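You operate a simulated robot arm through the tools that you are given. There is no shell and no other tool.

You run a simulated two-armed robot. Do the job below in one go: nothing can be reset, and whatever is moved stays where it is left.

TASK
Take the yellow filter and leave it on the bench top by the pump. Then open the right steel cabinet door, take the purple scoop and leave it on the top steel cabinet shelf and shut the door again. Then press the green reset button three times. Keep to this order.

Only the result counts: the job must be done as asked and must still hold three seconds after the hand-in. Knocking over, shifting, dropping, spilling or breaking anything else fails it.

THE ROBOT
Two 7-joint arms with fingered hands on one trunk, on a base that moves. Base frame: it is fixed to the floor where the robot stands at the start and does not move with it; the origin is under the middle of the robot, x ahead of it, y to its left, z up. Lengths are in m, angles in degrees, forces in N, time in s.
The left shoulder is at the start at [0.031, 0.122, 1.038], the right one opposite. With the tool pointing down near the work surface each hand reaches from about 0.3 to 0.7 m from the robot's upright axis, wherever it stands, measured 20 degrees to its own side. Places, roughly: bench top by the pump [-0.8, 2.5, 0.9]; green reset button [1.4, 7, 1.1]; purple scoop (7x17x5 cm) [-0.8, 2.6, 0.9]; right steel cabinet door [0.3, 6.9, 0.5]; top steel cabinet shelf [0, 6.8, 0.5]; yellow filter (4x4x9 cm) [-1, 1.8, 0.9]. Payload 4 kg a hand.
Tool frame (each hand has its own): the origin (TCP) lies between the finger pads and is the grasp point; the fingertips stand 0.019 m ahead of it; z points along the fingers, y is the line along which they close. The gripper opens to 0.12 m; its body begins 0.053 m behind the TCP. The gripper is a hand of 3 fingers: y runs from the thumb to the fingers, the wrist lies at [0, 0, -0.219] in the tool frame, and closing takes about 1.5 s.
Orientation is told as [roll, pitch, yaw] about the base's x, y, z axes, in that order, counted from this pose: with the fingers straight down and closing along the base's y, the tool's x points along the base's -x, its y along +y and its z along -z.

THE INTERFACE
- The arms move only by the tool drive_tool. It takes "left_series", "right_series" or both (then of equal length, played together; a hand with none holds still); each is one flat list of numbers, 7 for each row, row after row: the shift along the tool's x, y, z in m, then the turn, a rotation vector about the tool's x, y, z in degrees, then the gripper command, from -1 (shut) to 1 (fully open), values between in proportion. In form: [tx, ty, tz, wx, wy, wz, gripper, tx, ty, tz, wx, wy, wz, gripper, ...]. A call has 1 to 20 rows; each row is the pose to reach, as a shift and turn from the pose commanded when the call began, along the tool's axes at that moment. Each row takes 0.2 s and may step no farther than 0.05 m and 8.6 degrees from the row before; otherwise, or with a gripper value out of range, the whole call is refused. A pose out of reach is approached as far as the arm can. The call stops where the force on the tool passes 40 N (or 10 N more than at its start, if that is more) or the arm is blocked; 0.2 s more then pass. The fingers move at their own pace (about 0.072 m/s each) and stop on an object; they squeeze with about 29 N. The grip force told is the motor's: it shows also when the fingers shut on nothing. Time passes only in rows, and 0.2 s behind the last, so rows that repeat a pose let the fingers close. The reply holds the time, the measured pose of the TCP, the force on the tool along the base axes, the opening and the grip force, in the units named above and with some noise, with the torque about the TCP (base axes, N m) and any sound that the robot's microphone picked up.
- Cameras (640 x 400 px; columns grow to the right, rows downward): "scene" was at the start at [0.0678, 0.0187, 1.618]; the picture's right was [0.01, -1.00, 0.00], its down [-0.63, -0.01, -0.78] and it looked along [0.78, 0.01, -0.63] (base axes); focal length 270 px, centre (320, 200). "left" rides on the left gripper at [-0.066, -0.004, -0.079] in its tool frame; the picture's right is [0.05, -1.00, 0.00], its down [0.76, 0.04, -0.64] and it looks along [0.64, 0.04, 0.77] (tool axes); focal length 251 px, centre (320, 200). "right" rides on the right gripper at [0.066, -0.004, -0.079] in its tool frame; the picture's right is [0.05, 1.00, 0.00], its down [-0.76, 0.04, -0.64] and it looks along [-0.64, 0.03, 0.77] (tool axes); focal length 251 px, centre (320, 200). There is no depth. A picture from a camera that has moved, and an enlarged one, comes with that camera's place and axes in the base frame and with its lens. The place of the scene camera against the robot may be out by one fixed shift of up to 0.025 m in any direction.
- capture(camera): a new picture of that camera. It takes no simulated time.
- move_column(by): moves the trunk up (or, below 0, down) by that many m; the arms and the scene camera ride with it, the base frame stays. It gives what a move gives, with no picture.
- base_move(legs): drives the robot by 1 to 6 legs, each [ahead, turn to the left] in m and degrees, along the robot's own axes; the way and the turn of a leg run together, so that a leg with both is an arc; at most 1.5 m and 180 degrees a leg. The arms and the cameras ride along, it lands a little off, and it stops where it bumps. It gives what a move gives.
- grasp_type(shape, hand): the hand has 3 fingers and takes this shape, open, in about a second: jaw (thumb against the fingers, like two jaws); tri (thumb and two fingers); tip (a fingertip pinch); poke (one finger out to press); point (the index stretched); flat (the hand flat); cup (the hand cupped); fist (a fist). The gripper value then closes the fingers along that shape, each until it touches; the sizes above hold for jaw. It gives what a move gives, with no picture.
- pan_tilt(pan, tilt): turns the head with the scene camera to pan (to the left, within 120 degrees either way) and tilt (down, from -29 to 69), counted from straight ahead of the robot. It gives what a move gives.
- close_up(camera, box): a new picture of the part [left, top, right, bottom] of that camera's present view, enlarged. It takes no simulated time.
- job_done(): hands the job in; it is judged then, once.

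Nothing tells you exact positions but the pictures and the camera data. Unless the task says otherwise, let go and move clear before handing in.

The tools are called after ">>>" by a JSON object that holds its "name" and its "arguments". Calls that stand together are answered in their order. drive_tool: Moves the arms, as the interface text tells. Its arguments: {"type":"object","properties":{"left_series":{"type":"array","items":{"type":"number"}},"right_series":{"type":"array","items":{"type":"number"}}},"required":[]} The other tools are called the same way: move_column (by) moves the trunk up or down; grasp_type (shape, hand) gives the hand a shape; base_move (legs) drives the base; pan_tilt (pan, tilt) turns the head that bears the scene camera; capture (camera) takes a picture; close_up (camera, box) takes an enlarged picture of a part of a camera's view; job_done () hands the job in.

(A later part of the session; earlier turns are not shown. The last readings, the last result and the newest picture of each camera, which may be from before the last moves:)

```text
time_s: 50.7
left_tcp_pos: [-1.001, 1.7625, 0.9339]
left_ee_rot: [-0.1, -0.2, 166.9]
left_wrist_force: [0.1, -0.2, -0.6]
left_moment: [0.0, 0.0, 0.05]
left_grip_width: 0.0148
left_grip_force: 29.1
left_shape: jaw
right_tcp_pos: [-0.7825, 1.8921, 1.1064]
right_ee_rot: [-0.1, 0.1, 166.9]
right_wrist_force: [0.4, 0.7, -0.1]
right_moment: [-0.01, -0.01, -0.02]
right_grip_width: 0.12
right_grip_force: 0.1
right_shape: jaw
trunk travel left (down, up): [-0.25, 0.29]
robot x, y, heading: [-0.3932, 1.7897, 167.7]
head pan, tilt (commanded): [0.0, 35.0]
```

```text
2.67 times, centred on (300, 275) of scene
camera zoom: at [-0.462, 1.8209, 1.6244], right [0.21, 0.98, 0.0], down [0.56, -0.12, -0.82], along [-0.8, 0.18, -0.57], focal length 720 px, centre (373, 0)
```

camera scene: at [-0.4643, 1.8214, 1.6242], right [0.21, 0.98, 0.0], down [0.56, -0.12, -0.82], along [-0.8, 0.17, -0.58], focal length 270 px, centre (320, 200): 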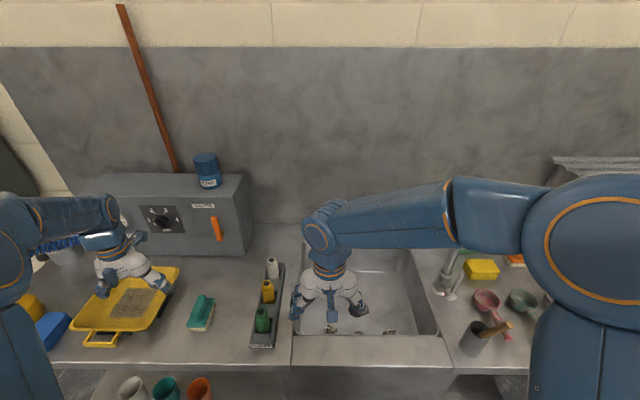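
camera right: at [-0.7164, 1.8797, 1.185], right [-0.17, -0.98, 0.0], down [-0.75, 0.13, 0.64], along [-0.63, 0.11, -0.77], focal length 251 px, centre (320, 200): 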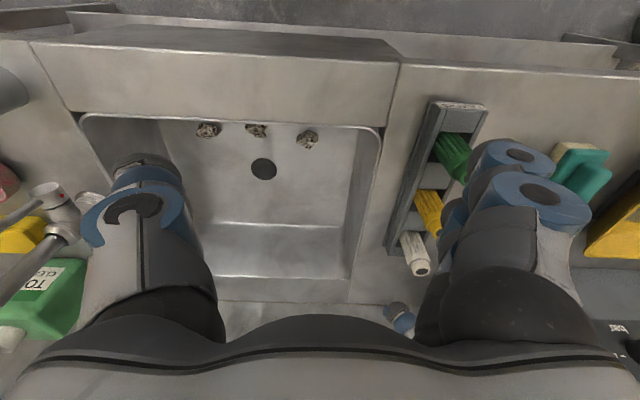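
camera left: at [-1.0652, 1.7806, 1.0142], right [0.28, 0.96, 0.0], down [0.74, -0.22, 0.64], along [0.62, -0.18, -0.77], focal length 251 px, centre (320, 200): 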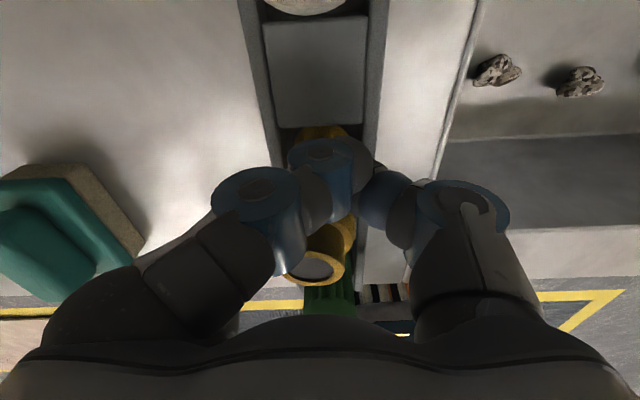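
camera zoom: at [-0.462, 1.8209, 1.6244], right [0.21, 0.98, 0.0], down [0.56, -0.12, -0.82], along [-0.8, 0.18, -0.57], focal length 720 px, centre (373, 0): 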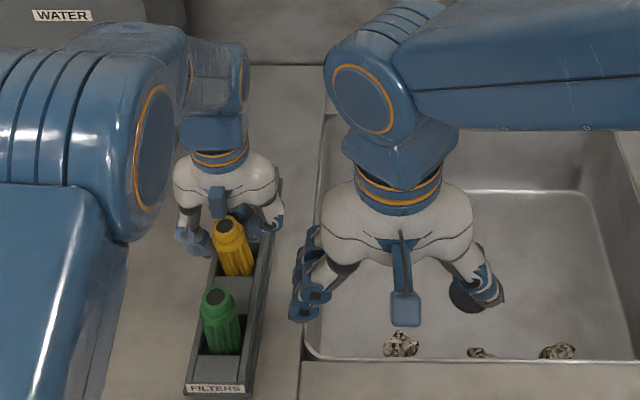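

The fingers closed with one finger passing in front of the filter, so the hand is about 1 cm too far ahead (the re-triangulated top is z≈0.954). I'll open, check the filter is still upright in its slot, and correct.

>>> {"name": "drive_tool", "arguments": {"left_series": [0, 0, 0, 0, 0, 0, 0.5, 0, 0, 0, 0, 0, 0, 1, 0, 0, 0, 0, 0, 0, 1, 0, 0, 0, 0, 0, 0, 1, 0, 0, 0, 0, 0, 0, 1, 0.012, 0, 0, 0, 0, 0, 1, 0.012, 0, 0, 0, 0, 0, 1]}}

>>> {"name": "capture", "arguments": {"camera": "left"}}

>>> {"name": "close_up", "arguments": {"camera": "scene", "box": [230, 220, 330, 300]}}

```text
time_s: 52.3
left_tcp_pos: [-0.9902, 1.76, 0.9346]
left_ee_rot: [-0.1, 0.0, 166.8]
left_wrist_force: [-0.4, -0.1, -0.8]
left_moment: [0.02, 0.01, -0.02]
left_grip_width: 0.1198
left_grip_force: 0.1
left_shape: jaw
right_tcp_pos: [-0.7834, 1.8917, 1.1074]
right_ee_rot: [-0.2, 0.1, 166.9]
right_wrist_force: [0.4, 0.1, -0.9]
right_moment: [0.0, 0.02, 0.03]
right_grip_width: 0.12
right_grip_force: 0.2
right_shape: jaw
trunk travel left (down, up): [-0.25, 0.29]
robot x, y, heading: [-0.3972, 1.7903, 167.5]
head pan, tilt (commanded): [0.0, 35.0]
```

```text
taken
camera left: at [-1.0534, 1.7774, 1.0137], right [0.28, 0.96, 0.0], down [0.74, -0.22, 0.64], along [0.62, -0.18, -0.77], focal length 251 px, centre (320, 200)
```

left: 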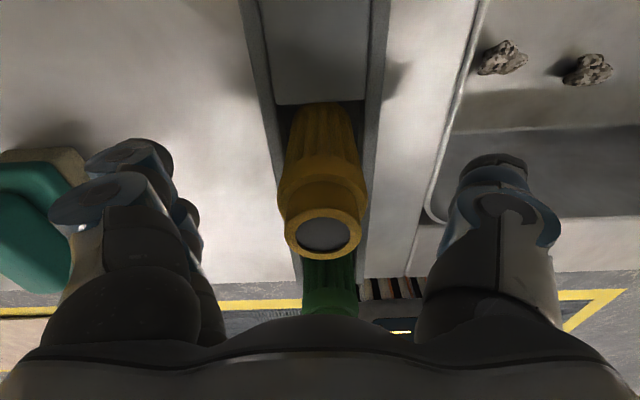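

```text
5.00 times, centred on (280, 260) of scene
camera zoom: at [-0.4625, 1.821, 1.6243], right [0.21, 0.98, 0.0], down [0.56, -0.12, -0.82], along [-0.8, 0.18, -0.57], focal length 1350 px, centre (520, -100)
```

zoom: 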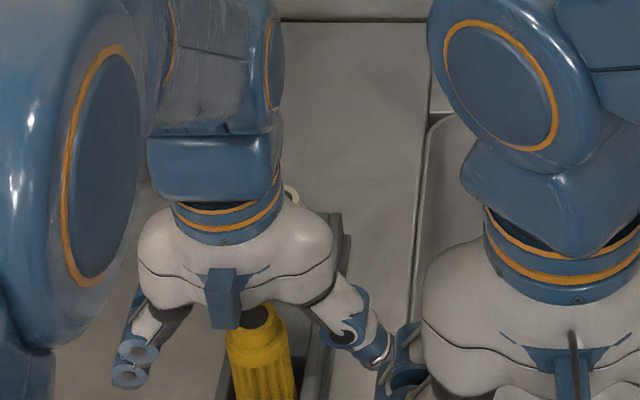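

The filter stands upright in its slot again and is now centred between the fingers. I'll lower 6 mm and close.

>>> {"name": "drive_tool", "arguments": {"left_series": [-0.001, 0, 0.006, 0, 0, 0, 1, -0.001, 0, 0.006, 0, 0, 0, 0.2, -0.001, 0, 0.006, 0, 0, 0, -0.3, -0.001, 0, 0.006, 0, 0, 0, -1, -0.001, 0, 0.006, 0, 0, 0, -1, -0.001, 0, 0.006, 0, 0, 0, -1, -0.001, 0, 0.006, 0, 0, 0, -1, -0.001, 0, 0.006, 0, 0, 0, -1, -0.001, 0, 0.006, 0, 0, 0, -1, -0.001, 0, 0.006, 0, 0, 0, -1]}}

>>> {"name": "capture", "arguments": {"camera": "left"}}

```text
time_s: 54.5
left_tcp_pos: [-0.991, 1.7602, 0.9291]
left_ee_rot: [-0.1, -0.1, 166.8]
left_wrist_force: [-0.1, -0.6, 0.4]
left_moment: [-0.02, 0.0, 0.03]
left_grip_width: 0.0249
left_grip_force: 28.7
left_shape: jaw
right_tcp_pos: [-0.7817, 1.8916, 1.1078]
right_ee_rot: [-0.1, 0.0, 166.9]
right_wrist_force: [-0.2, 0.3, 0.7]
right_moment: [0.02, 0.05, 0.02]
right_grip_width: 0.12
right_grip_force: 0.1
right_shape: jaw
trunk travel left (down, up): [-0.25, 0.29]
robot x, y, heading: [-0.3952, 1.7949, 167.6]
head pan, tilt (commanded): [0.0, 35.0]
```

```text
taken
camera left: at [-1.0546, 1.7781, 1.0083], right [0.28, 0.96, 0.0], down [0.74, -0.22, 0.64], along [0.62, -0.18, -0.77], focal length 251 px, centre (320, 200)
```

left: 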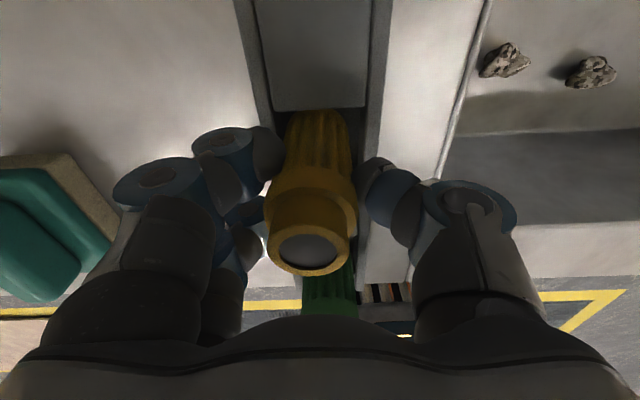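

The fingers are now on both sides of the filter. I'll lift straight up and check that it comes along.

>>> {"name": "drive_tool", "arguments": {"left_series": [0, 0, -0.02, 0, 0, 0, -1, 0, 0, -0.05, 0, 0, 0, -1, 0, 0, -0.08, 0, 0, 0, -1, 0, 0, -0.11, 0, 0, 0, -1, 0, 0, -0.14, 0, 0, 0, -1, 0, 0, -0.14, 0, 0, 0, -1]}}

>>> {"name": "capture", "arguments": {"camera": "left"}}

>>> {"name": "capture", "arguments": {"camera": "scene"}}

```text
time_s: 55.9
left_tcp_pos: [-0.9911, 1.7612, 1.0688]
left_ee_rot: [0.0, 0.0, 166.9]
left_wrist_force: [-0.2, 0.2, -0.3]
left_moment: [0.0, 0.0, -0.01]
left_grip_width: 0.0248
left_grip_force: 28.9
left_shape: jaw
right_tcp_pos: [-0.7817, 1.8931, 1.1056]
right_ee_rot: [-0.1, 0.1, 166.9]
right_wrist_force: [0.1, -0.5, -0.1]
right_moment: [-0.02, -0.01, -0.02]
right_grip_width: 0.1199
right_grip_force: 0.1
right_shape: jaw
trunk travel left (down, up): [-0.25, 0.29]
robot x, y, heading: [-0.3932, 1.7937, 167.7]
head pan, tilt (commanded): [0.0, 35.0]
```

```text
taken
camera left: at [-1.055, 1.778, 1.1488], right [0.28, 0.96, 0.0], down [0.74, -0.22, 0.64], along [0.62, -0.18, -0.77], focal length 251 px, centre (320, 200)
```

left: 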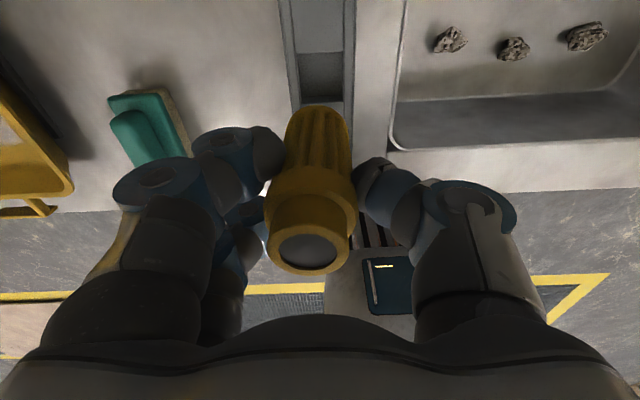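

```text
taken
camera scene: at [-0.4624, 1.8211, 1.6243], right [0.21, 0.98, 0.0], down [0.56, -0.12, -0.82], along [-0.8, 0.18, -0.57], focal length 270 px, centre (320, 200)
```

scene: 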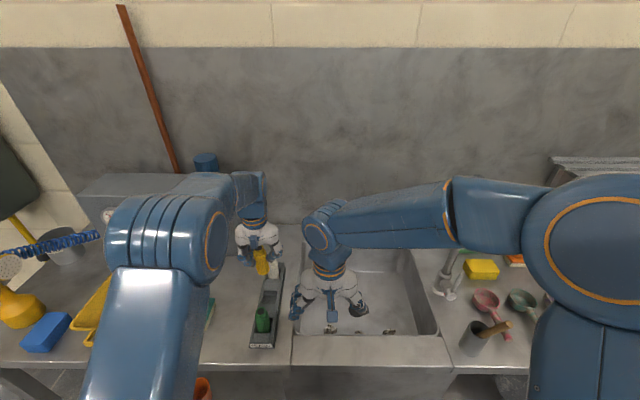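

The filter is held firmly and clear of the rack. I'll raise it a little, back off from the bench, and turn in steps to travel right along the bench.

>>> {"name": "drive_tool", "arguments": {"left_series": [0, 0, -0.03, 0, 0, 0, -1, 0, 0, -0.06, 0, 0, 0, -1, 0, 0, -0.06, 0, 0, 0, -1]}}

>>> {"name": "base_move", "arguments": {"legs": [[-0.3, 0]]}}

>>> {"name": "base_move", "arguments": {"legs": [[0, -30]]}}

>>> {"name": "base_move", "arguments": {"legs": [[0, -30]]}}

>>> {"name": "base_move", "arguments": {"legs": [[0, -30]]}}

>>> {"name": "capture", "arguments": {"camera": "scene"}}

```text
time_s: 56.7
left_tcp_pos: [-0.9911, 1.7607, 1.1305]
left_ee_rot: [-0.1, -0.1, 166.9]
left_wrist_force: [0.0, -0.7, -0.7]
left_moment: [-0.04, 0.04, 0.02]
left_grip_width: 0.0249
left_grip_force: 29.3
left_shape: jaw
right_tcp_pos: [-0.7824, 1.892, 1.1062]
right_ee_rot: [-0.1, 0.1, 167.0]
right_wrist_force: [-0.9, -0.4, 0.4]
right_moment: [0.0, -0.03, -0.01]
right_grip_width: 0.1198
right_grip_force: 0.0
right_shape: jaw
trunk travel left (down, up): [-0.25, 0.29]
robot x, y, heading: [-0.3963, 1.7887, 167.4]
head pan, tilt (commanded): [0.0, 35.0]
```

```text
time_s: 58.7
left_tcp_pos: [-0.6997, 1.6937, 1.1303]
left_ee_rot: [0.0, -0.2, 167.2]
left_wrist_force: [0.2, 0.4, 0.0]
left_moment: [0.0, 0.0, 0.01]
left_grip_width: 0.025
left_grip_force: 29.4
left_shape: jaw
right_tcp_pos: [-0.4923, 1.8278, 1.1076]
right_ee_rot: [-0.1, 0.1, 167.3]
right_wrist_force: [0.8, -0.7, 0.5]
right_moment: [-0.02, 0.01, -0.04]
right_grip_width: 0.1197
right_grip_force: 0.0
right_shape: jaw
trunk travel left (down, up): [-0.25, 0.29]
robot x, y, heading: [-0.1068, 1.7287, 168.1]
head pan, tilt (commanded): [0.0, 35.0]
```

```text
time_s: 60.6
left_tcp_pos: [-0.638, 1.9944, 1.1297]
left_ee_rot: [-0.1, 0.0, 137.4]
left_wrist_force: [0.5, -0.2, -0.4]
left_moment: [-0.04, 0.0, -0.01]
left_grip_width: 0.0247
left_grip_force: 28.8
left_shape: jaw
right_tcp_pos: [-0.3913, 2.0072, 1.1056]
right_ee_rot: [0.1, 0.0, 137.4]
right_wrist_force: [-0.4, 0.0, 0.0]
right_moment: [0.01, 0.02, -0.01]
right_grip_width: 0.1199
right_grip_force: 0.1
right_shape: jaw
trunk travel left (down, up): [-0.25, 0.29]
robot x, y, heading: [-0.1338, 1.697, 138.1]
head pan, tilt (commanded): [0.0, 35.0]
```

```text
time_s: 62.5
left_tcp_pos: [-0.4251, 2.2084, 1.1298]
left_ee_rot: [-0.2, -0.1, 107.7]
left_wrist_force: [0.1, 0.0, -0.1]
left_moment: [-0.02, -0.02, 0.02]
left_grip_width: 0.0247
left_grip_force: 29.1
left_shape: jaw
right_tcp_pos: [-0.2047, 2.0963, 1.1059]
right_ee_rot: [-0.2, 0.1, 107.7]
right_wrist_force: [0.2, -0.5, -0.2]
right_moment: [-0.02, 0.02, 0.03]
right_grip_width: 0.1201
right_grip_force: 0.0
right_shape: jaw
trunk travel left (down, up): [-0.25, 0.29]
robot x, y, heading: [-0.1703, 1.6869, 107.9]
head pan, tilt (commanded): [0.0, 35.0]
```

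```text
time_s: 64.3
left_tcp_pos: [-0.1282, 2.2648, 1.1294]
left_ee_rot: [-0.1, -0.1, 77.6]
left_wrist_force: [0.2, 0.6, 0.4]
left_moment: [-0.02, -0.01, 0.01]
left_grip_width: 0.0246
left_grip_force: 29.1
left_shape: jaw
right_tcp_pos: [0.0059, 2.0591, 1.1072]
right_ee_rot: [0.0, 0.0, 77.6]
right_wrist_force: [-0.2, 0.0, 0.6]
right_moment: [0.02, -0.01, 0.02]
right_grip_width: 0.1198
right_grip_force: 0.1
right_shape: jaw
trunk travel left (down, up): [-0.25, 0.29]
robot x, y, heading: [-0.2111, 1.6968, 78.9]
head pan, tilt (commanded): [0.0, 35.0]
```

```text
taken
camera scene: at [-0.1951, 1.7799, 1.6244], right [0.98, -0.2, 0.0], down [-0.11, -0.56, -0.82], along [0.16, 0.8, -0.57], focal length 270 px, centre (320, 200)
```

scene: 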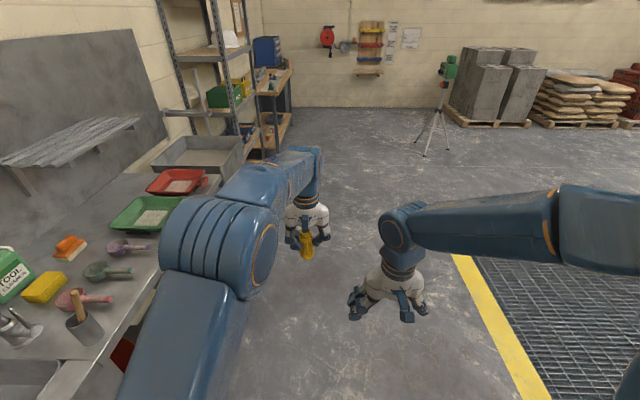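

The filter rides along in the left hand. From here I see the bench's right part: the pump bottle at the left edge, sponge, mug and the pink, green and purple scoops. Let me zoom in on it.

>>> {"name": "pan_tilt", "arguments": {"pan": 45, "tilt": 35}}

>>> {"name": "capture", "arguments": {"camera": "scene"}}

>>> {"name": "close_up", "arguments": {"camera": "scene", "box": [200, 100, 400, 280]}}

```text
time_s: 65.5
left_tcp_pos: [-0.1282, 2.2638, 1.1291]
left_ee_rot: [-0.1, -0.1, 77.7]
left_wrist_force: [-0.3, -0.8, -0.2]
left_moment: [-0.02, 0.01, -0.01]
left_grip_width: 0.0229
left_grip_force: 28.8
left_shape: jaw
right_tcp_pos: [0.0066, 2.058, 1.107]
right_ee_rot: [0.0, 0.0, 77.7]
right_wrist_force: [-0.7, -0.1, 0.0]
right_moment: [0.0, 0.0, 0.0]
right_grip_width: 0.1203
right_grip_force: 0.0
right_shape: jaw
trunk travel left (down, up): [-0.25, 0.29]
robot x, y, heading: [-0.2092, 1.6935, 78.6]
head pan, tilt (commanded): [45.0, 35.0]
```

```text
taken
camera scene: at [-0.2595, 1.7653, 1.6244], right [0.83, 0.55, 0.0], down [0.32, -0.48, -0.82], along [-0.45, 0.68, -0.57], focal length 270 px, centre (320, 200)
```

scene: 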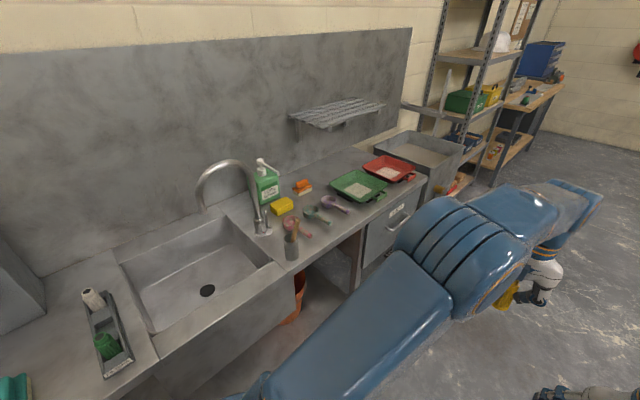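

```text
2.22 times, centred on (300, 190) of scene
camera zoom: at [-0.2595, 1.7653, 1.6244], right [0.83, 0.55, 0.0], down [0.32, -0.48, -0.82], along [-0.45, 0.68, -0.57], focal length 600 px, centre (364, 222)
```

zoom: 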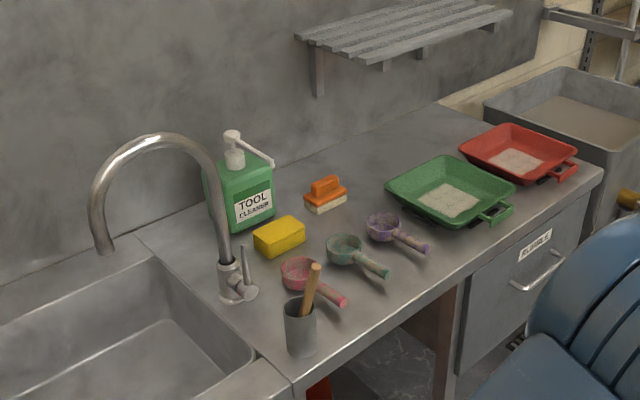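

The pump is the green "TOOL CLEANER" pump bottle; the stated spot is right in front of it, in the gap between the pink and green scoops. The filter looked tilted in the hand, so I'll check it first.

>>> {"name": "capture", "arguments": {"camera": "left"}}

>>> {"name": "close_up", "arguments": {"camera": "scene", "box": [460, 220, 600, 320]}}

```text
taken
camera left: at [-0.1105, 2.3279, 1.2094], right [0.96, -0.27, 0.0], down [-0.21, -0.74, 0.64], along [-0.17, -0.62, -0.77], focal length 251 px, centre (320, 200)
```

left: 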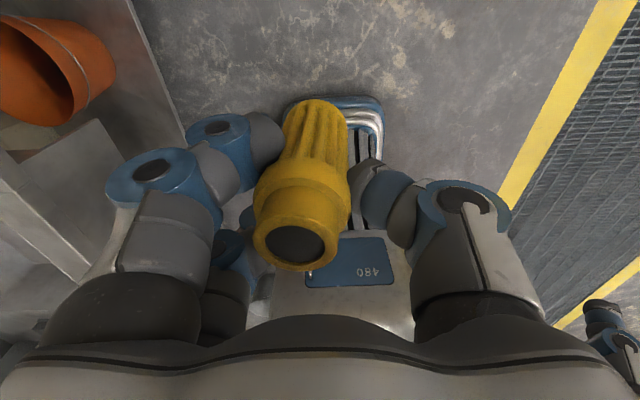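

```text
4.00 times, centred on (530, 270) of scene
camera zoom: at [-0.2595, 1.7653, 1.6244], right [0.83, 0.55, 0.0], down [0.32, -0.48, -0.82], along [-0.45, 0.68, -0.57], focal length 1080 px, centre (-520, -80)
```

zoom: 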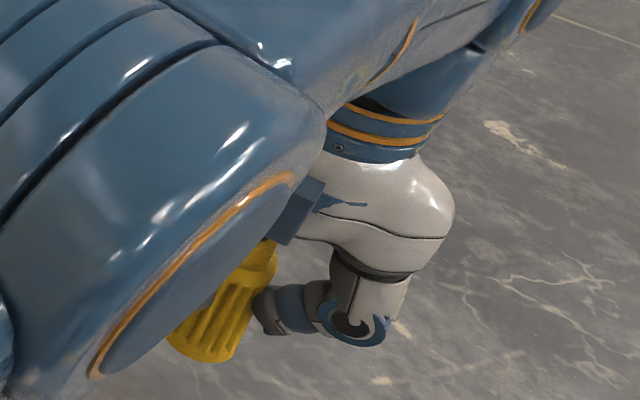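

The filter is still held, tilted only about 5°. I'll drive alongside the bench so the left hand can set it down in front of the pump, between the pink and green scoops.

>>> {"name": "base_move", "arguments": {"legs": [[0, 25]]}}

>>> {"name": "base_move", "arguments": {"legs": [[0.42, 0]]}}

>>> {"name": "base_move", "arguments": {"legs": [[0, -20]]}}

>>> {"name": "pan_tilt", "arguments": {"pan": 50, "tilt": 45}}

>>> {"name": "capture", "arguments": {"camera": "scene"}}

>>> {"name": "capture", "arguments": {"camera": "left"}}

```text
time_s: 67.1
left_tcp_pos: [-0.38, 2.2439, 1.1294]
left_ee_rot: [-0.2, -0.1, 102.8]
left_wrist_force: [0.6, 0.1, -0.6]
left_moment: [0.01, 0.0, -0.01]
left_grip_width: 0.0227
left_grip_force: 28.7
left_shape: jaw
right_tcp_pos: [-0.1697, 2.1141, 1.1068]
right_ee_rot: [-0.1, 0.0, 102.9]
right_wrist_force: [0.2, 1.4, -0.6]
right_moment: [0.0, -0.02, 0.01]
right_grip_width: 0.1198
right_grip_force: 0.1
right_shape: jaw
trunk travel left (down, up): [-0.25, 0.29]
robot x, y, heading: [-0.1741, 1.6995, 104.2]
head pan, tilt (commanded): [45.0, 35.0]
```

```text
time_s: 69.8
left_tcp_pos: [-0.4805, 2.6594, 1.1306]
left_ee_rot: [-0.1, 0.0, 102.4]
left_wrist_force: [0.3, 0.3, -1.0]
left_moment: [-0.01, -0.02, -0.01]
left_grip_width: 0.023
left_grip_force: 28.5
left_shape: jaw
right_tcp_pos: [-0.2724, 2.5281, 1.1063]
right_ee_rot: [-0.1, 0.0, 102.3]
right_wrist_force: [0.1, -0.7, -0.3]
right_moment: [-0.01, 0.0, -0.01]
right_grip_width: 0.1199
right_grip_force: 0.1
right_shape: jaw
trunk travel left (down, up): [-0.25, 0.29]
robot x, y, heading: [-0.2809, 2.1165, 103.9]
head pan, tilt (commanded): [45.0, 35.0]
```

```text
time_s: 71.2
left_tcp_pos: [-0.2842, 2.6981, 1.1292]
left_ee_rot: [-0.1, -0.1, 82.7]
left_wrist_force: [0.7, 0.3, 0.0]
left_moment: [-0.03, 0.01, 0.0]
left_grip_width: 0.0225
left_grip_force: 29.0
left_shape: jaw
right_tcp_pos: [-0.1317, 2.5035, 1.107]
right_ee_rot: [-0.1, 0.0, 82.8]
right_wrist_force: [-1.0, 0.2, 0.7]
right_moment: [0.01, 0.08, -0.01]
right_grip_width: 0.12
right_grip_force: 0.1
right_shape: jaw
trunk travel left (down, up): [-0.25, 0.29]
robot x, y, heading: [-0.3082, 2.1216, 84.2]
head pan, tilt (commanded): [45.0, 35.0]
```

```text
time_s: 72.0
left_tcp_pos: [-0.284, 2.6981, 1.13]
left_ee_rot: [-0.2, -0.1, 82.7]
left_wrist_force: [-0.2, -0.5, -0.6]
left_moment: [0.0, 0.03, 0.0]
left_grip_width: 0.0229
left_grip_force: 28.6
left_shape: jaw
right_tcp_pos: [-0.1315, 2.5039, 1.1059]
right_ee_rot: [0.0, 0.1, 82.6]
right_wrist_force: [-0.1, -0.4, 0.2]
right_moment: [0.0, 0.01, -0.01]
right_grip_width: 0.12
right_grip_force: 0.0
right_shape: jaw
trunk travel left (down, up): [-0.25, 0.29]
robot x, y, heading: [-0.3037, 2.1203, 84.1]
head pan, tilt (commanded): [50.0, 45.0]
```

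```text
taken
camera scene: at [-0.3619, 2.177, 1.6097], right [0.72, 0.7, 0.0], down [0.49, -0.51, -0.71], along [-0.49, 0.51, -0.71], focal length 270 px, centre (320, 200)
```

scene: 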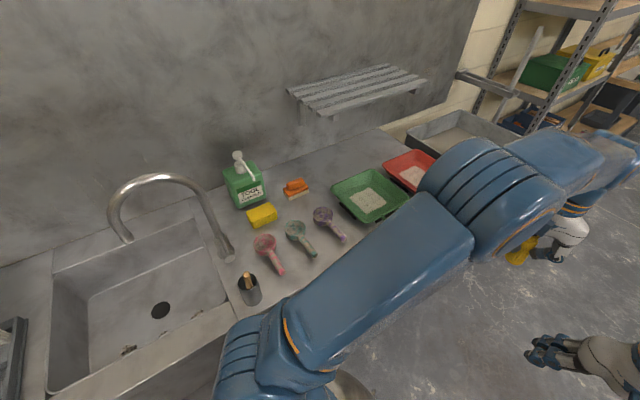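

```text
taken
camera left: at [-0.2721, 2.7621, 1.2094], right [0.98, -0.18, 0.0], down [-0.14, -0.75, 0.64], along [-0.11, -0.63, -0.77], focal length 251 px, centre (320, 200)
```

left: 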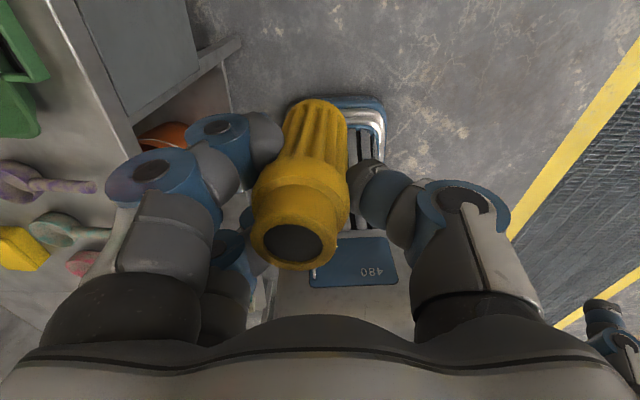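

I've located the scoops more precisely with the hand camera; the gap between the pink and green handles, at about (-0.765, 2.44), is the spot. I'll bring the left hand over the bench in two halves, watching the elbow and faucet.

>>> {"name": "drive_tool", "arguments": {"left_series": [0.026, 0.0365, 0, 0, 0, 0, -1, 0.053, 0.073, 0, 0, 0, 0, -1, 0.079, 0.1095, 0, 0, 0, 0, -1, 0.105, 0.146, 0, 0, 0, 0, -1, 0.132, 0.1825, 0, 0, 0, 0, -1, 0.158, 0.219, 0, 0, 0, 0, -1, 0.158, 0.219, 0, 0, 0, 0, -1]}}

>>> {"name": "capture", "arguments": {"camera": "scene"}}

>>> {"name": "capture", "arguments": {"camera": "left"}}

```text
time_s: 73.6
left_tcp_pos: [-0.5199, 2.5708, 1.1273]
left_ee_rot: [-0.1, -0.1, 82.7]
left_wrist_force: [0.5, -0.3, -0.9]
left_moment: [-0.03, 0.01, 0.0]
left_grip_width: 0.0226
left_grip_force: 29.2
left_shape: jaw
right_tcp_pos: [-0.1312, 2.5042, 1.1054]
right_ee_rot: [0.0, 0.1, 82.6]
right_wrist_force: [-0.2, 1.3, -0.5]
right_moment: [-0.02, 0.02, -0.02]
right_grip_width: 0.12
right_grip_force: 0.1
right_shape: jaw
trunk travel left (down, up): [-0.25, 0.29]
robot x, y, heading: [-0.3086, 2.122, 84.0]
head pan, tilt (commanded): [50.0, 45.0]
```

```text
taken
camera scene: at [-0.3618, 2.1782, 1.6096], right [0.72, 0.7, 0.0], down [0.49, -0.51, -0.71], along [-0.49, 0.51, -0.71], focal length 270 px, centre (320, 200)
```

scene: 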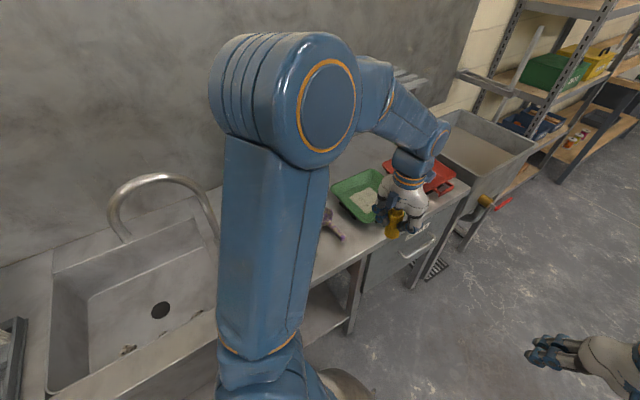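

```text
taken
camera left: at [-0.5075, 2.6348, 1.2068], right [0.98, -0.18, 0.0], down [-0.14, -0.75, 0.64], along [-0.11, -0.63, -0.77], focal length 251 px, centre (320, 200)
```

left: 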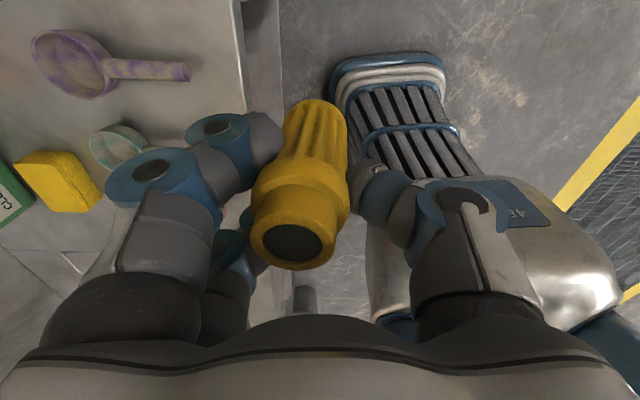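

The elbow stays high and clear of the faucet. I'll go the second half, turning the hand to line up with the scoop handles and levelling the filter's tilt.

>>> {"name": "drive_tool", "arguments": {"left_series": [0.0267, 0.0367, 0, -0.9, 0, 1.2, -1, 0.0533, 0.0735, 0, -1.7, 0, 2.4, -1, 0.08, 0.11, 0, -2.6, 0, 3.6, -1, 0.1067, 0.147, 0, -3.5, 0, 4.8, -1, 0.1333, 0.1837, 0, -4.3, 0, 6.0, -1, 0.16, 0.2205, 0, -5.2, 0, 7.2, -1, 0.16, 0.2205, 0, -5.2, 0, 7.2, -1]}}

>>> {"name": "capture", "arguments": {"camera": "scene"}}

>>> {"name": "capture", "arguments": {"camera": "left"}}

```text
time_s: 75.2
left_tcp_pos: [-0.7583, 2.4419, 1.128]
left_ee_rot: [5.0, 0.2, 75.5]
left_wrist_force: [0.9, 0.0, -0.9]
left_moment: [-0.04, -0.02, 0.0]
left_grip_width: 0.0227
left_grip_force: 29.4
left_shape: jaw
right_tcp_pos: [-0.1319, 2.5044, 1.1068]
right_ee_rot: [0.0, 0.0, 82.8]
right_wrist_force: [0.5, 0.2, 0.7]
right_moment: [-0.04, 0.01, 0.03]
right_grip_width: 0.12
right_grip_force: 0.1
right_shape: jaw
trunk travel left (down, up): [-0.25, 0.29]
robot x, y, heading: [-0.3057, 2.123, 84.3]
head pan, tilt (commanded): [50.0, 45.0]
```

```text
taken
camera scene: at [-0.3624, 2.1777, 1.6096], right [0.72, 0.7, 0.0], down [0.49, -0.51, -0.71], along [-0.49, 0.51, -0.71], focal length 270 px, centre (320, 200)
```

scene: 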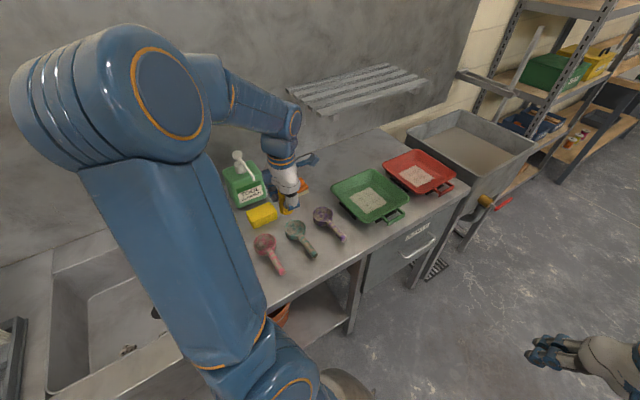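

```text
taken
camera left: at [-0.731, 2.5032, 1.2057], right [0.95, -0.3, -0.09], down [-0.18, -0.74, 0.65], along [-0.26, -0.6, -0.76], focal length 251 px, centre (320, 200)
```

left: 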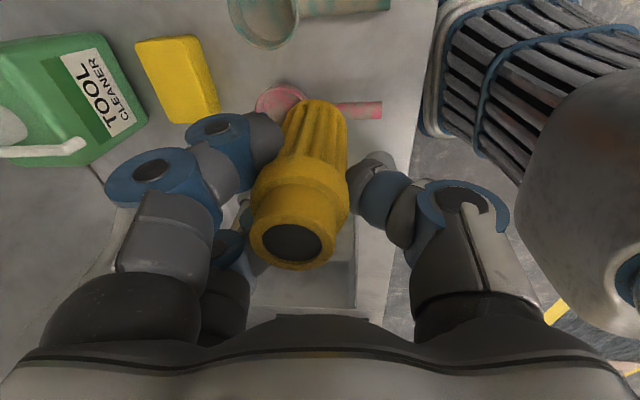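

The spot under the filter is midway between the pink and green handles. I'll lower straight down to about 2 cm above the bench and check.

>>> {"name": "drive_tool", "arguments": {"left_series": [0, -0.0036, 0.0398, 0, 0, 0, -1, 0, -0.0072, 0.0797, 0, 0, 0, -1, 0, -0.0109, 0.1195, 0, 0, 0, -1, 0, -0.0145, 0.1594, 0, 0, 0, -1, 0, -0.0163, 0.1793, 0, 0, 0, -1, 0, -0.0163, 0.1793, 0, 0, 0, -1]}}

>>> {"name": "capture", "arguments": {"camera": "left"}}

>>> {"name": "close_up", "arguments": {"camera": "scene", "box": [200, 150, 400, 300]}}

```text
time_s: 76.6
left_tcp_pos: [-0.76, 2.4386, 0.9481]
left_ee_rot: [5.0, 0.2, 75.6]
left_wrist_force: [-0.8, -0.1, -0.1]
left_moment: [0.01, -0.01, 0.03]
left_grip_width: 0.0227
left_grip_force: 28.8
left_shape: jaw
right_tcp_pos: [-0.1316, 2.5027, 1.1074]
right_ee_rot: [0.0, 0.1, 82.7]
right_wrist_force: [-0.9, 0.4, -0.1]
right_moment: [-0.03, 0.0, -0.04]
right_grip_width: 0.1201
right_grip_force: 0.0
right_shape: jaw
trunk travel left (down, up): [-0.25, 0.29]
robot x, y, heading: [-0.3037, 2.1221, 84.0]
head pan, tilt (commanded): [50.0, 45.0]
```

```text
taken
camera left: at [-0.7339, 2.4991, 1.0272], right [0.95, -0.3, -0.09], down [-0.17, -0.74, 0.65], along [-0.26, -0.6, -0.76], focal length 251 px, centre (320, 200)
```

left: 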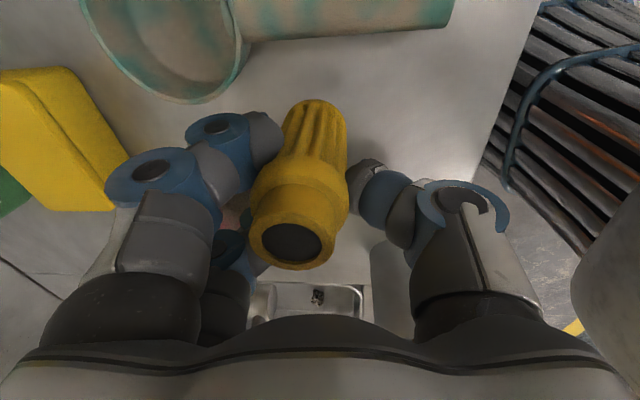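

```text
2.67 times, centred on (300, 225) of scene
camera zoom: at [-0.3629, 2.1772, 1.6096], right [0.72, 0.7, 0.0], down [0.49, -0.51, -0.71], along [-0.49, 0.51, -0.71], focal length 720 px, centre (373, 133)
```

zoom: 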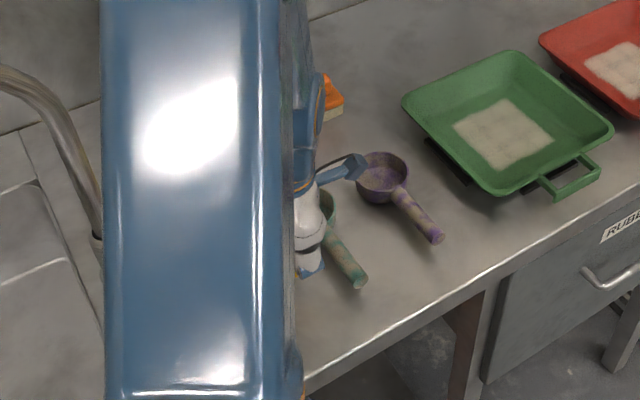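

The filter hangs about 2 cm above the bench, with the green scoop behind and the pink scoop partly under the hand's far side. I'll shift 1 cm toward the bench front for more finger clearance and lower almost to contact.

>>> {"name": "drive_tool", "arguments": {"left_series": [0, -0.012, -0.0011, 0, 0, 0, -1, 0, -0.0129, 0.0089, 0, 0, 0, -1, 0, -0.0134, 0.0148, 0, 0, 0, -1, 0, -0.0134, 0.0148, 0, 0, 0, -1]}}

>>> {"name": "close_up", "arguments": {"camera": "left", "box": [180, 40, 460, 280]}}

```text
time_s: 77.6
left_tcp_pos: [-0.7474, 2.4336, 0.9333]
left_ee_rot: [5.1, 0.1, 75.5]
left_wrist_force: [-0.1, -0.5, -1.0]
left_moment: [-0.01, 0.0, 0.01]
left_grip_width: 0.0227
left_grip_force: 28.7
left_shape: jaw
right_tcp_pos: [-0.1315, 2.5031, 1.106]
right_ee_rot: [-0.1, 0.0, 82.7]
right_wrist_force: [0.3, 0.4, 0.1]
right_moment: [-0.01, 0.01, 0.0]
right_grip_width: 0.1201
right_grip_force: 0.0
right_shape: jaw
trunk travel left (down, up): [-0.25, 0.29]
robot x, y, heading: [-0.3067, 2.1209, 84.3]
head pan, tilt (commanded): [50.0, 45.0]
```

```text
1.67 times, centred on (320, 160) of left
camera zoom: at [-0.7211, 2.4954, 1.0111], right [0.95, -0.3, -0.09], down [-0.18, -0.74, 0.65], along [-0.26, -0.6, -0.76], focal length 419 px, centre (320, 267)
```

zoom: 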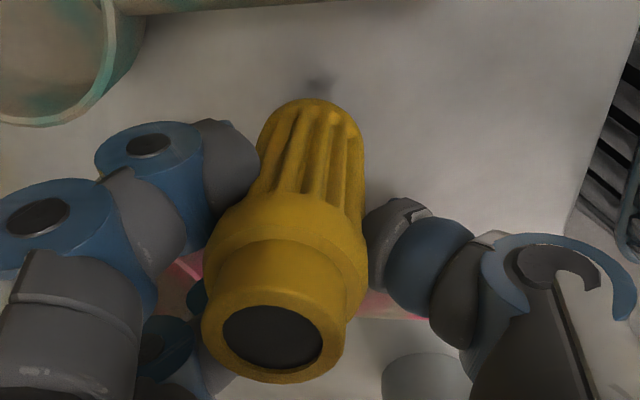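

The filter's foot is close to its shadow on the bench. I'll ease down in small steps and watch the force.

>>> {"name": "drive_tool", "arguments": {"left_series": [0, -0.0002, 0.002, 0, 0, 0, -1, 0, -0.0004, 0.004, 0, 0, 0, -1, 0, -0.0004, 0.004, 0, 0, 0, -1]}}

```text
time_s: 78.4
left_tcp_pos: [-0.7473, 2.4329, 0.929]
left_ee_rot: [5.1, 0.2, 75.6]
left_wrist_force: [0.1, 0.7, -0.3]
left_moment: [-0.02, -0.02, -0.01]
left_grip_width: 0.0229
left_grip_force: 29.7
left_shape: jaw
right_tcp_pos: [-0.1312, 2.504, 1.1074]
right_ee_rot: [-0.1, 0.0, 82.7]
right_wrist_force: [0.4, -0.3, -0.2]
right_moment: [0.02, 0.05, 0.0]
right_grip_width: 0.1203
right_grip_force: 0.0
right_shape: jaw
trunk travel left (down, up): [-0.25, 0.29]
robot x, y, heading: [-0.3076, 2.1239, 84.2]
head pan, tilt (commanded): [50.0, 45.0]
```

No contact yet. I'll keep easing down.

>>> {"name": "drive_tool", "arguments": {"left_series": [0, -0.0002, 0.002, 0, 0, 0, -1, 0, -0.0004, 0.004, 0, 0, 0, -1, 0, -0.0004, 0.004, 0, 0, 0, -1]}}

>>> {"name": "close_up", "arguments": {"camera": "left", "box": [180, 40, 460, 280]}}

```text
time_s: 79.2
left_tcp_pos: [-0.7479, 2.4344, 0.9244]
left_ee_rot: [5.2, 0.1, 75.5]
left_wrist_force: [-0.7, 0.0, -0.1]
left_moment: [0.0, 0.0, -0.04]
left_grip_width: 0.0227
left_grip_force: 29.0
left_shape: jaw
right_tcp_pos: [-0.1317, 2.5038, 1.1069]
right_ee_rot: [-0.1, 0.0, 82.7]
right_wrist_force: [0.6, -1.2, -1.0]
right_moment: [-0.02, -0.03, 0.01]
right_grip_width: 0.1202
right_grip_force: 0.0
right_shape: jaw
trunk travel left (down, up): [-0.25, 0.29]
robot x, y, heading: [-0.3056, 2.1209, 83.8]
head pan, tilt (commanded): [50.0, 45.0]
```

```text
1.67 times, centred on (320, 160) of left
camera zoom: at [-0.7213, 2.4949, 1.0031], right [0.95, -0.3, -0.09], down [-0.18, -0.74, 0.65], along [-0.26, -0.6, -0.76], focal length 419 px, centre (320, 267)
```

zoom: 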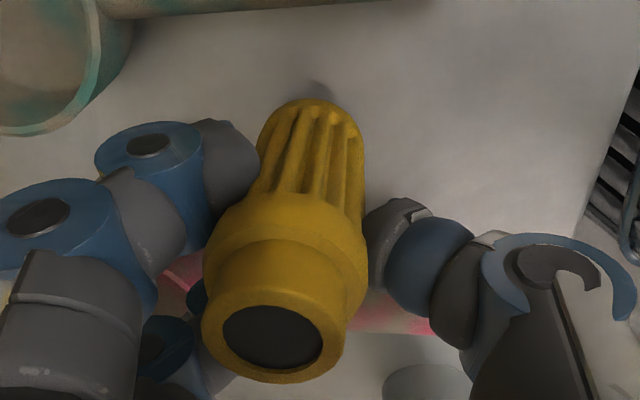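

Still no contact force, the shadow is nearly joined. A few more small steps down.

>>> {"name": "drive_tool", "arguments": {"left_series": [0, -0.0002, 0.002, 0, 0, 0, -1, 0, -0.0002, 0.002, 0, 0, 0, -1, 0, -0.0004, 0.004, 0, 0, 0, -1, 0, -0.0004, 0.004, 0, 0, 0, -1]}}

>>> {"name": "close_up", "arguments": {"camera": "left", "box": [180, 40, 460, 280]}}

```text
time_s: 80.2
left_tcp_pos: [-0.7467, 2.4341, 0.9207]
left_ee_rot: [5.1, 0.1, 75.5]
left_wrist_force: [-1.1, -0.9, 0.3]
left_moment: [0.01, 0.01, -0.01]
left_grip_width: 0.0228
left_grip_force: 29.1
left_shape: jaw
right_tcp_pos: [-0.1315, 2.5039, 1.1061]
right_ee_rot: [0.1, 0.0, 82.7]
right_wrist_force: [-1.1, 0.0, -0.3]
right_moment: [0.0, 0.03, -0.01]
right_grip_width: 0.12
right_grip_force: 0.1
right_shape: jaw
trunk travel left (down, up): [-0.25, 0.29]
robot x, y, heading: [-0.3061, 2.1197, 84.3]
head pan, tilt (commanded): [50.0, 45.0]
```

```text
1.67 times, centred on (320, 160) of left
camera zoom: at [-0.7208, 2.4952, 0.9988], right [0.95, -0.3, -0.09], down [-0.17, -0.74, 0.65], along [-0.26, -0.6, -0.76], focal length 419 px, centre (320, 267)
```

zoom: 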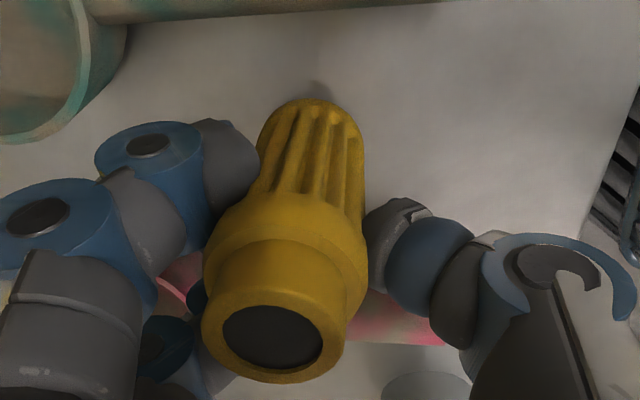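

Still hovering slightly. I'll continue with 3 mm more and check the force.

>>> {"name": "drive_tool", "arguments": {"left_series": [0, -0.0001, 0.0015, 0, 0, 0, -1, 0, -0.0003, 0.003, 0, 0, 0, -1, 0, -0.0003, 0.003, 0, 0, 0, -1]}}

```text
time_s: 81.0
left_tcp_pos: [-0.7485, 2.4337, 0.9192]
left_ee_rot: [5.2, 0.2, 75.6]
left_wrist_force: [-0.7, -0.6, 5.8]
left_moment: [0.11, 0.01, 0.04]
left_grip_width: 0.0228
left_grip_force: 28.2
left_shape: jaw
right_tcp_pos: [-0.1324, 2.5032, 1.1069]
right_ee_rot: [0.0, -0.1, 82.7]
right_wrist_force: [0.0, -0.3, 0.3]
right_moment: [0.0, -0.02, 0.03]
right_grip_width: 0.1201
right_grip_force: 0.1
right_shape: jaw
trunk travel left (down, up): [-0.25, 0.29]
robot x, y, heading: [-0.3034, 2.1282, 84.1]
head pan, tilt (commanded): [50.0, 45.0]
```

Contact: about 6 N of support force. I'll open the hand just a little (about 1 cm each side) to release without touching the scoops.

>>> {"name": "drive_tool", "arguments": {"left_series": [0, 0, 0, 0, 0, 0, -0.5, 0, 0, 0, 0, 0, 0, -0.35, 0, 0, 0, 0, 0, 0, -0.25, 0, 0, 0, 0, 0, 0, -0.25, 0, 0, 0, 0, 0, 0, -0.25]}}

>>> {"name": "capture", "arguments": {"camera": "left"}}

```text
time_s: 82.2
left_tcp_pos: [-0.7474, 2.4347, 0.9172]
left_ee_rot: [5.2, 0.2, 75.5]
left_wrist_force: [-1.1, 0.7, 1.0]
left_moment: [0.03, 0.0, 0.0]
left_grip_width: 0.0447
left_grip_force: 0.0
left_shape: jaw
right_tcp_pos: [-0.1319, 2.5038, 1.1075]
right_ee_rot: [0.0, -0.1, 82.7]
right_wrist_force: [-0.3, -0.3, 0.2]
right_moment: [0.02, -0.01, -0.02]
right_grip_width: 0.12
right_grip_force: 0.1
right_shape: jaw
trunk travel left (down, up): [-0.25, 0.29]
robot x, y, heading: [-0.3022, 2.125, 84.0]
head pan, tilt (commanded): [50.0, 45.0]
```

```text
taken
camera left: at [-0.7214, 2.4948, 0.996], right [0.95, -0.3, -0.09], down [-0.18, -0.74, 0.65], along [-0.26, -0.6, -0.76], focal length 251 px, centre (320, 200)
```

left: 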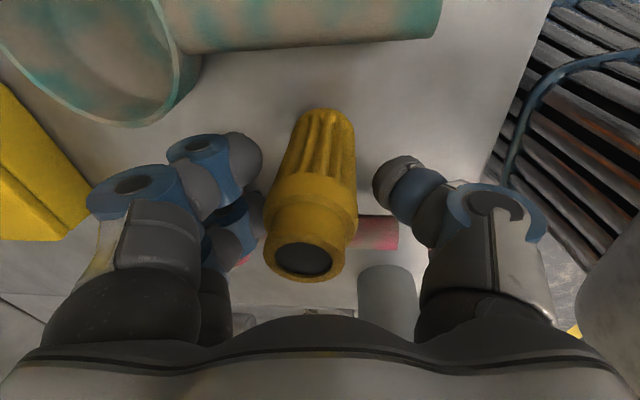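

The filter stands free between the open fingers. I'll open a touch more and lift straight up.

>>> {"name": "drive_tool", "arguments": {"left_series": [0, 0, 0, 0, 0, 0, -0.15, 0, 0, 0, 0, 0, 0, -0.15, 0, 0.0018, -0.02, 0, 0, 0, -0.15, 0, 0.0045, -0.05, 0, 0, 0, -0.15, 0, 0.0081, -0.09, 0, 0, 0, -0.15, 0, 0.0118, -0.13, 0, 0, 0, -0.15, 0, 0.0154, -0.17, 0, 0, 0, -0.15, 0, 0.019, -0.21, 0, 0, 0, -0.15, 0, 0.019, -0.21, 0, 0, 0, -0.15]}}

>>> {"name": "capture", "arguments": {"camera": "left"}}

>>> {"name": "capture", "arguments": {"camera": "scene"}}

```text
time_s: 84.2
left_tcp_pos: [-0.7491, 2.4333, 1.128]
left_ee_rot: [5.1, 0.3, 75.7]
left_wrist_force: [0.6, -0.2, -0.2]
left_moment: [0.01, -0.01, 0.0]
left_grip_width: 0.0506
left_grip_force: 0.0
left_shape: jaw
right_tcp_pos: [-0.133, 2.5045, 1.1059]
right_ee_rot: [-0.2, -0.1, 82.8]
right_wrist_force: [-0.3, 0.2, 0.0]
right_moment: [0.01, 0.07, -0.02]
right_grip_width: 0.1198
right_grip_force: 0.0
right_shape: jaw
trunk travel left (down, up): [-0.25, 0.29]
robot x, y, heading: [-0.305, 2.1237, 83.9]
head pan, tilt (commanded): [50.0, 45.0]
```

```text
taken
camera left: at [-0.7223, 2.4944, 1.2068], right [0.95, -0.3, -0.09], down [-0.17, -0.74, 0.65], along [-0.26, -0.6, -0.76], focal length 251 px, centre (320, 200)
```

left: 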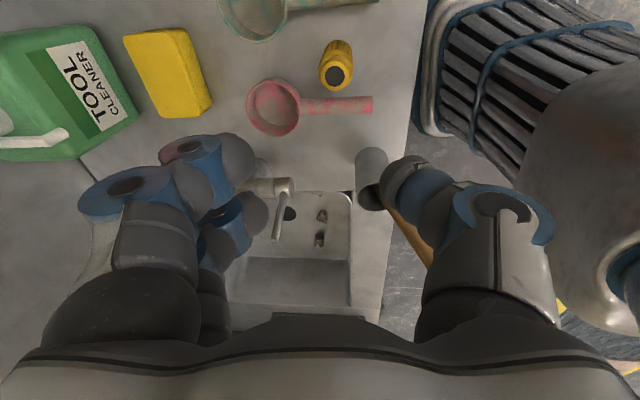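

```text
taken
camera scene: at [-0.3632, 2.1778, 1.6095], right [0.72, 0.7, 0.0], down [0.49, -0.51, -0.71], along [-0.49, 0.51, -0.71], focal length 270 px, centre (320, 200)
```

scene: 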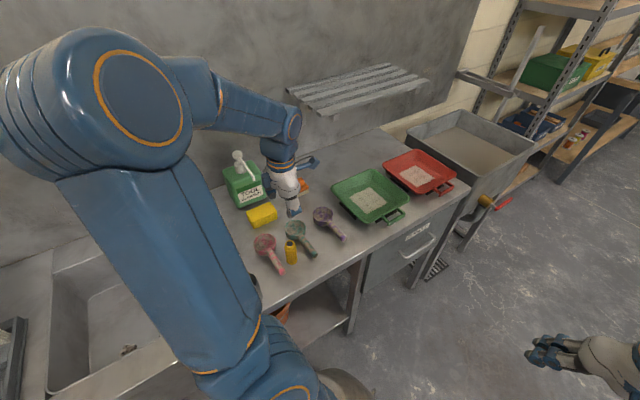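

The yellow filter stands upright on the bench in front of the pump, touching nothing. Now I'll pull the left arm back and level it, then look toward the cabinet at the far end.

>>> {"name": "drive_tool", "arguments": {"left_series": [-0.033, -0.0287, -0.0026, 0.7, 0, -1.1, -0.15, -0.066, -0.0575, -0.0052, 1.5, 0, -2.3, -0.15, -0.0988, -0.0862, -0.0078, 2.2, 0, -3.4, -0.15, -0.1318, -0.115, -0.0105, 3.0, 0, -4.6, -0.15, -0.1647, -0.1437, -0.0131, 3.7, 0, -5.7, -0.15, -0.1977, -0.1725, -0.0157, 4.5, 0, -6.9, -0.15, -0.2306, -0.2012, -0.0183, 5.2, 0, -8.0, -0.15, -0.2306, -0.2012, -0.0183, 5.2, 0, -8.0, -0.15]}}

>>> {"name": "capture", "arguments": {"camera": "scene"}}

>>> {"name": "pan_tilt", "arguments": {"pan": 0, "tilt": 15}}

>>> {"name": "capture", "arguments": {"camera": "scene"}}

>>> {"name": "close_up", "arguments": {"camera": "scene", "box": [220, 80, 420, 220]}}

```text
time_s: 86.0
left_tcp_pos: [-0.4962, 2.6061, 1.1277]
left_ee_rot: [-0.2, -0.2, 83.7]
left_wrist_force: [-0.1, 0.7, 0.0]
left_moment: [0.03, -0.03, -0.01]
left_grip_width: 0.0512
left_grip_force: 0.1
left_shape: jaw
right_tcp_pos: [-0.1322, 2.5034, 1.1068]
right_ee_rot: [0.0, 0.0, 82.7]
right_wrist_force: [0.2, -0.7, 0.2]
right_moment: [0.01, 0.0, 0.0]
right_grip_width: 0.1202
right_grip_force: 0.0
right_shape: jaw
trunk travel left (down, up): [-0.25, 0.29]
robot x, y, heading: [-0.3077, 2.1239, 84.4]
head pan, tilt (commanded): [50.0, 45.0]
```

```text
taken
camera scene: at [-0.3638, 2.1765, 1.6096], right [0.72, 0.7, 0.0], down [0.49, -0.51, -0.71], along [-0.49, 0.51, -0.71], focal length 270 px, centre (320, 200)
```

scene: 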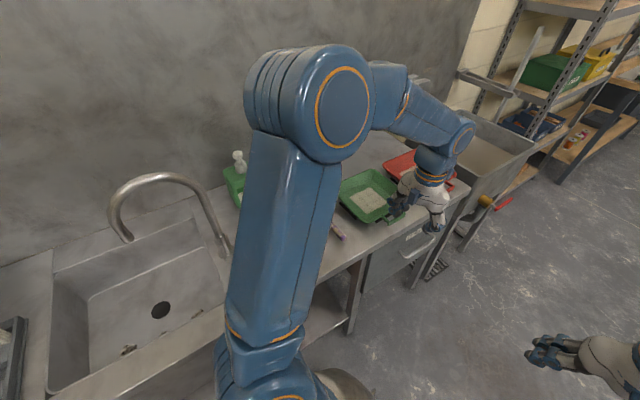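

```text
time_s: 87.1
left_tcp_pos: [-0.4952, 2.6056, 1.1269]
left_ee_rot: [-0.2, -0.1, 83.5]
left_wrist_force: [0.4, -0.2, 0.7]
left_moment: [-0.01, 0.01, -0.02]
left_grip_width: 0.0508
left_grip_force: 0.0
left_shape: jaw
right_tcp_pos: [-0.1323, 2.5047, 1.1059]
right_ee_rot: [0.0, 0.0, 82.8]
right_wrist_force: [-1.1, -0.4, 0.2]
right_moment: [-0.02, 0.04, -0.02]
right_grip_width: 0.12
right_grip_force: 0.1
right_shape: jaw
trunk travel left (down, up): [-0.25, 0.29]
robot x, y, heading: [-0.3076, 2.1255, 84.3]
head pan, tilt (commanded): [0.0, 15.0]
```

```text
taken
camera scene: at [-0.2968, 2.2119, 1.6563], right [0.99, -0.1, 0.0], down [-0.03, -0.26, -0.97], along [0.1, 0.96, -0.26], focal length 270 px, centre (320, 200)
```

scene: 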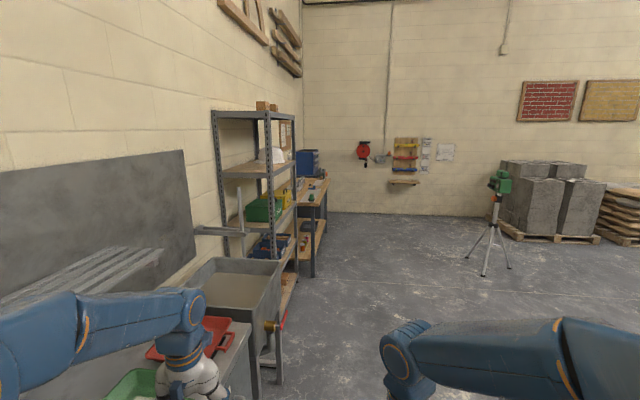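

```text
2.86 times, centred on (320, 150) of scene
camera zoom: at [-0.2968, 2.2119, 1.6563], right [0.99, -0.1, 0.0], down [-0.03, -0.26, -0.97], along [0.1, 0.96, -0.26], focal length 771 px, centre (320, 343)
```

zoom: 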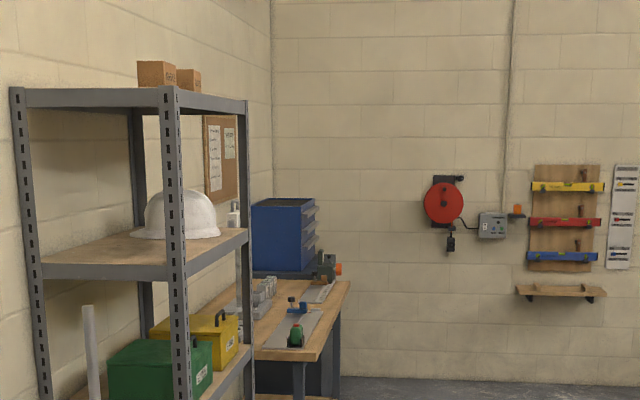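

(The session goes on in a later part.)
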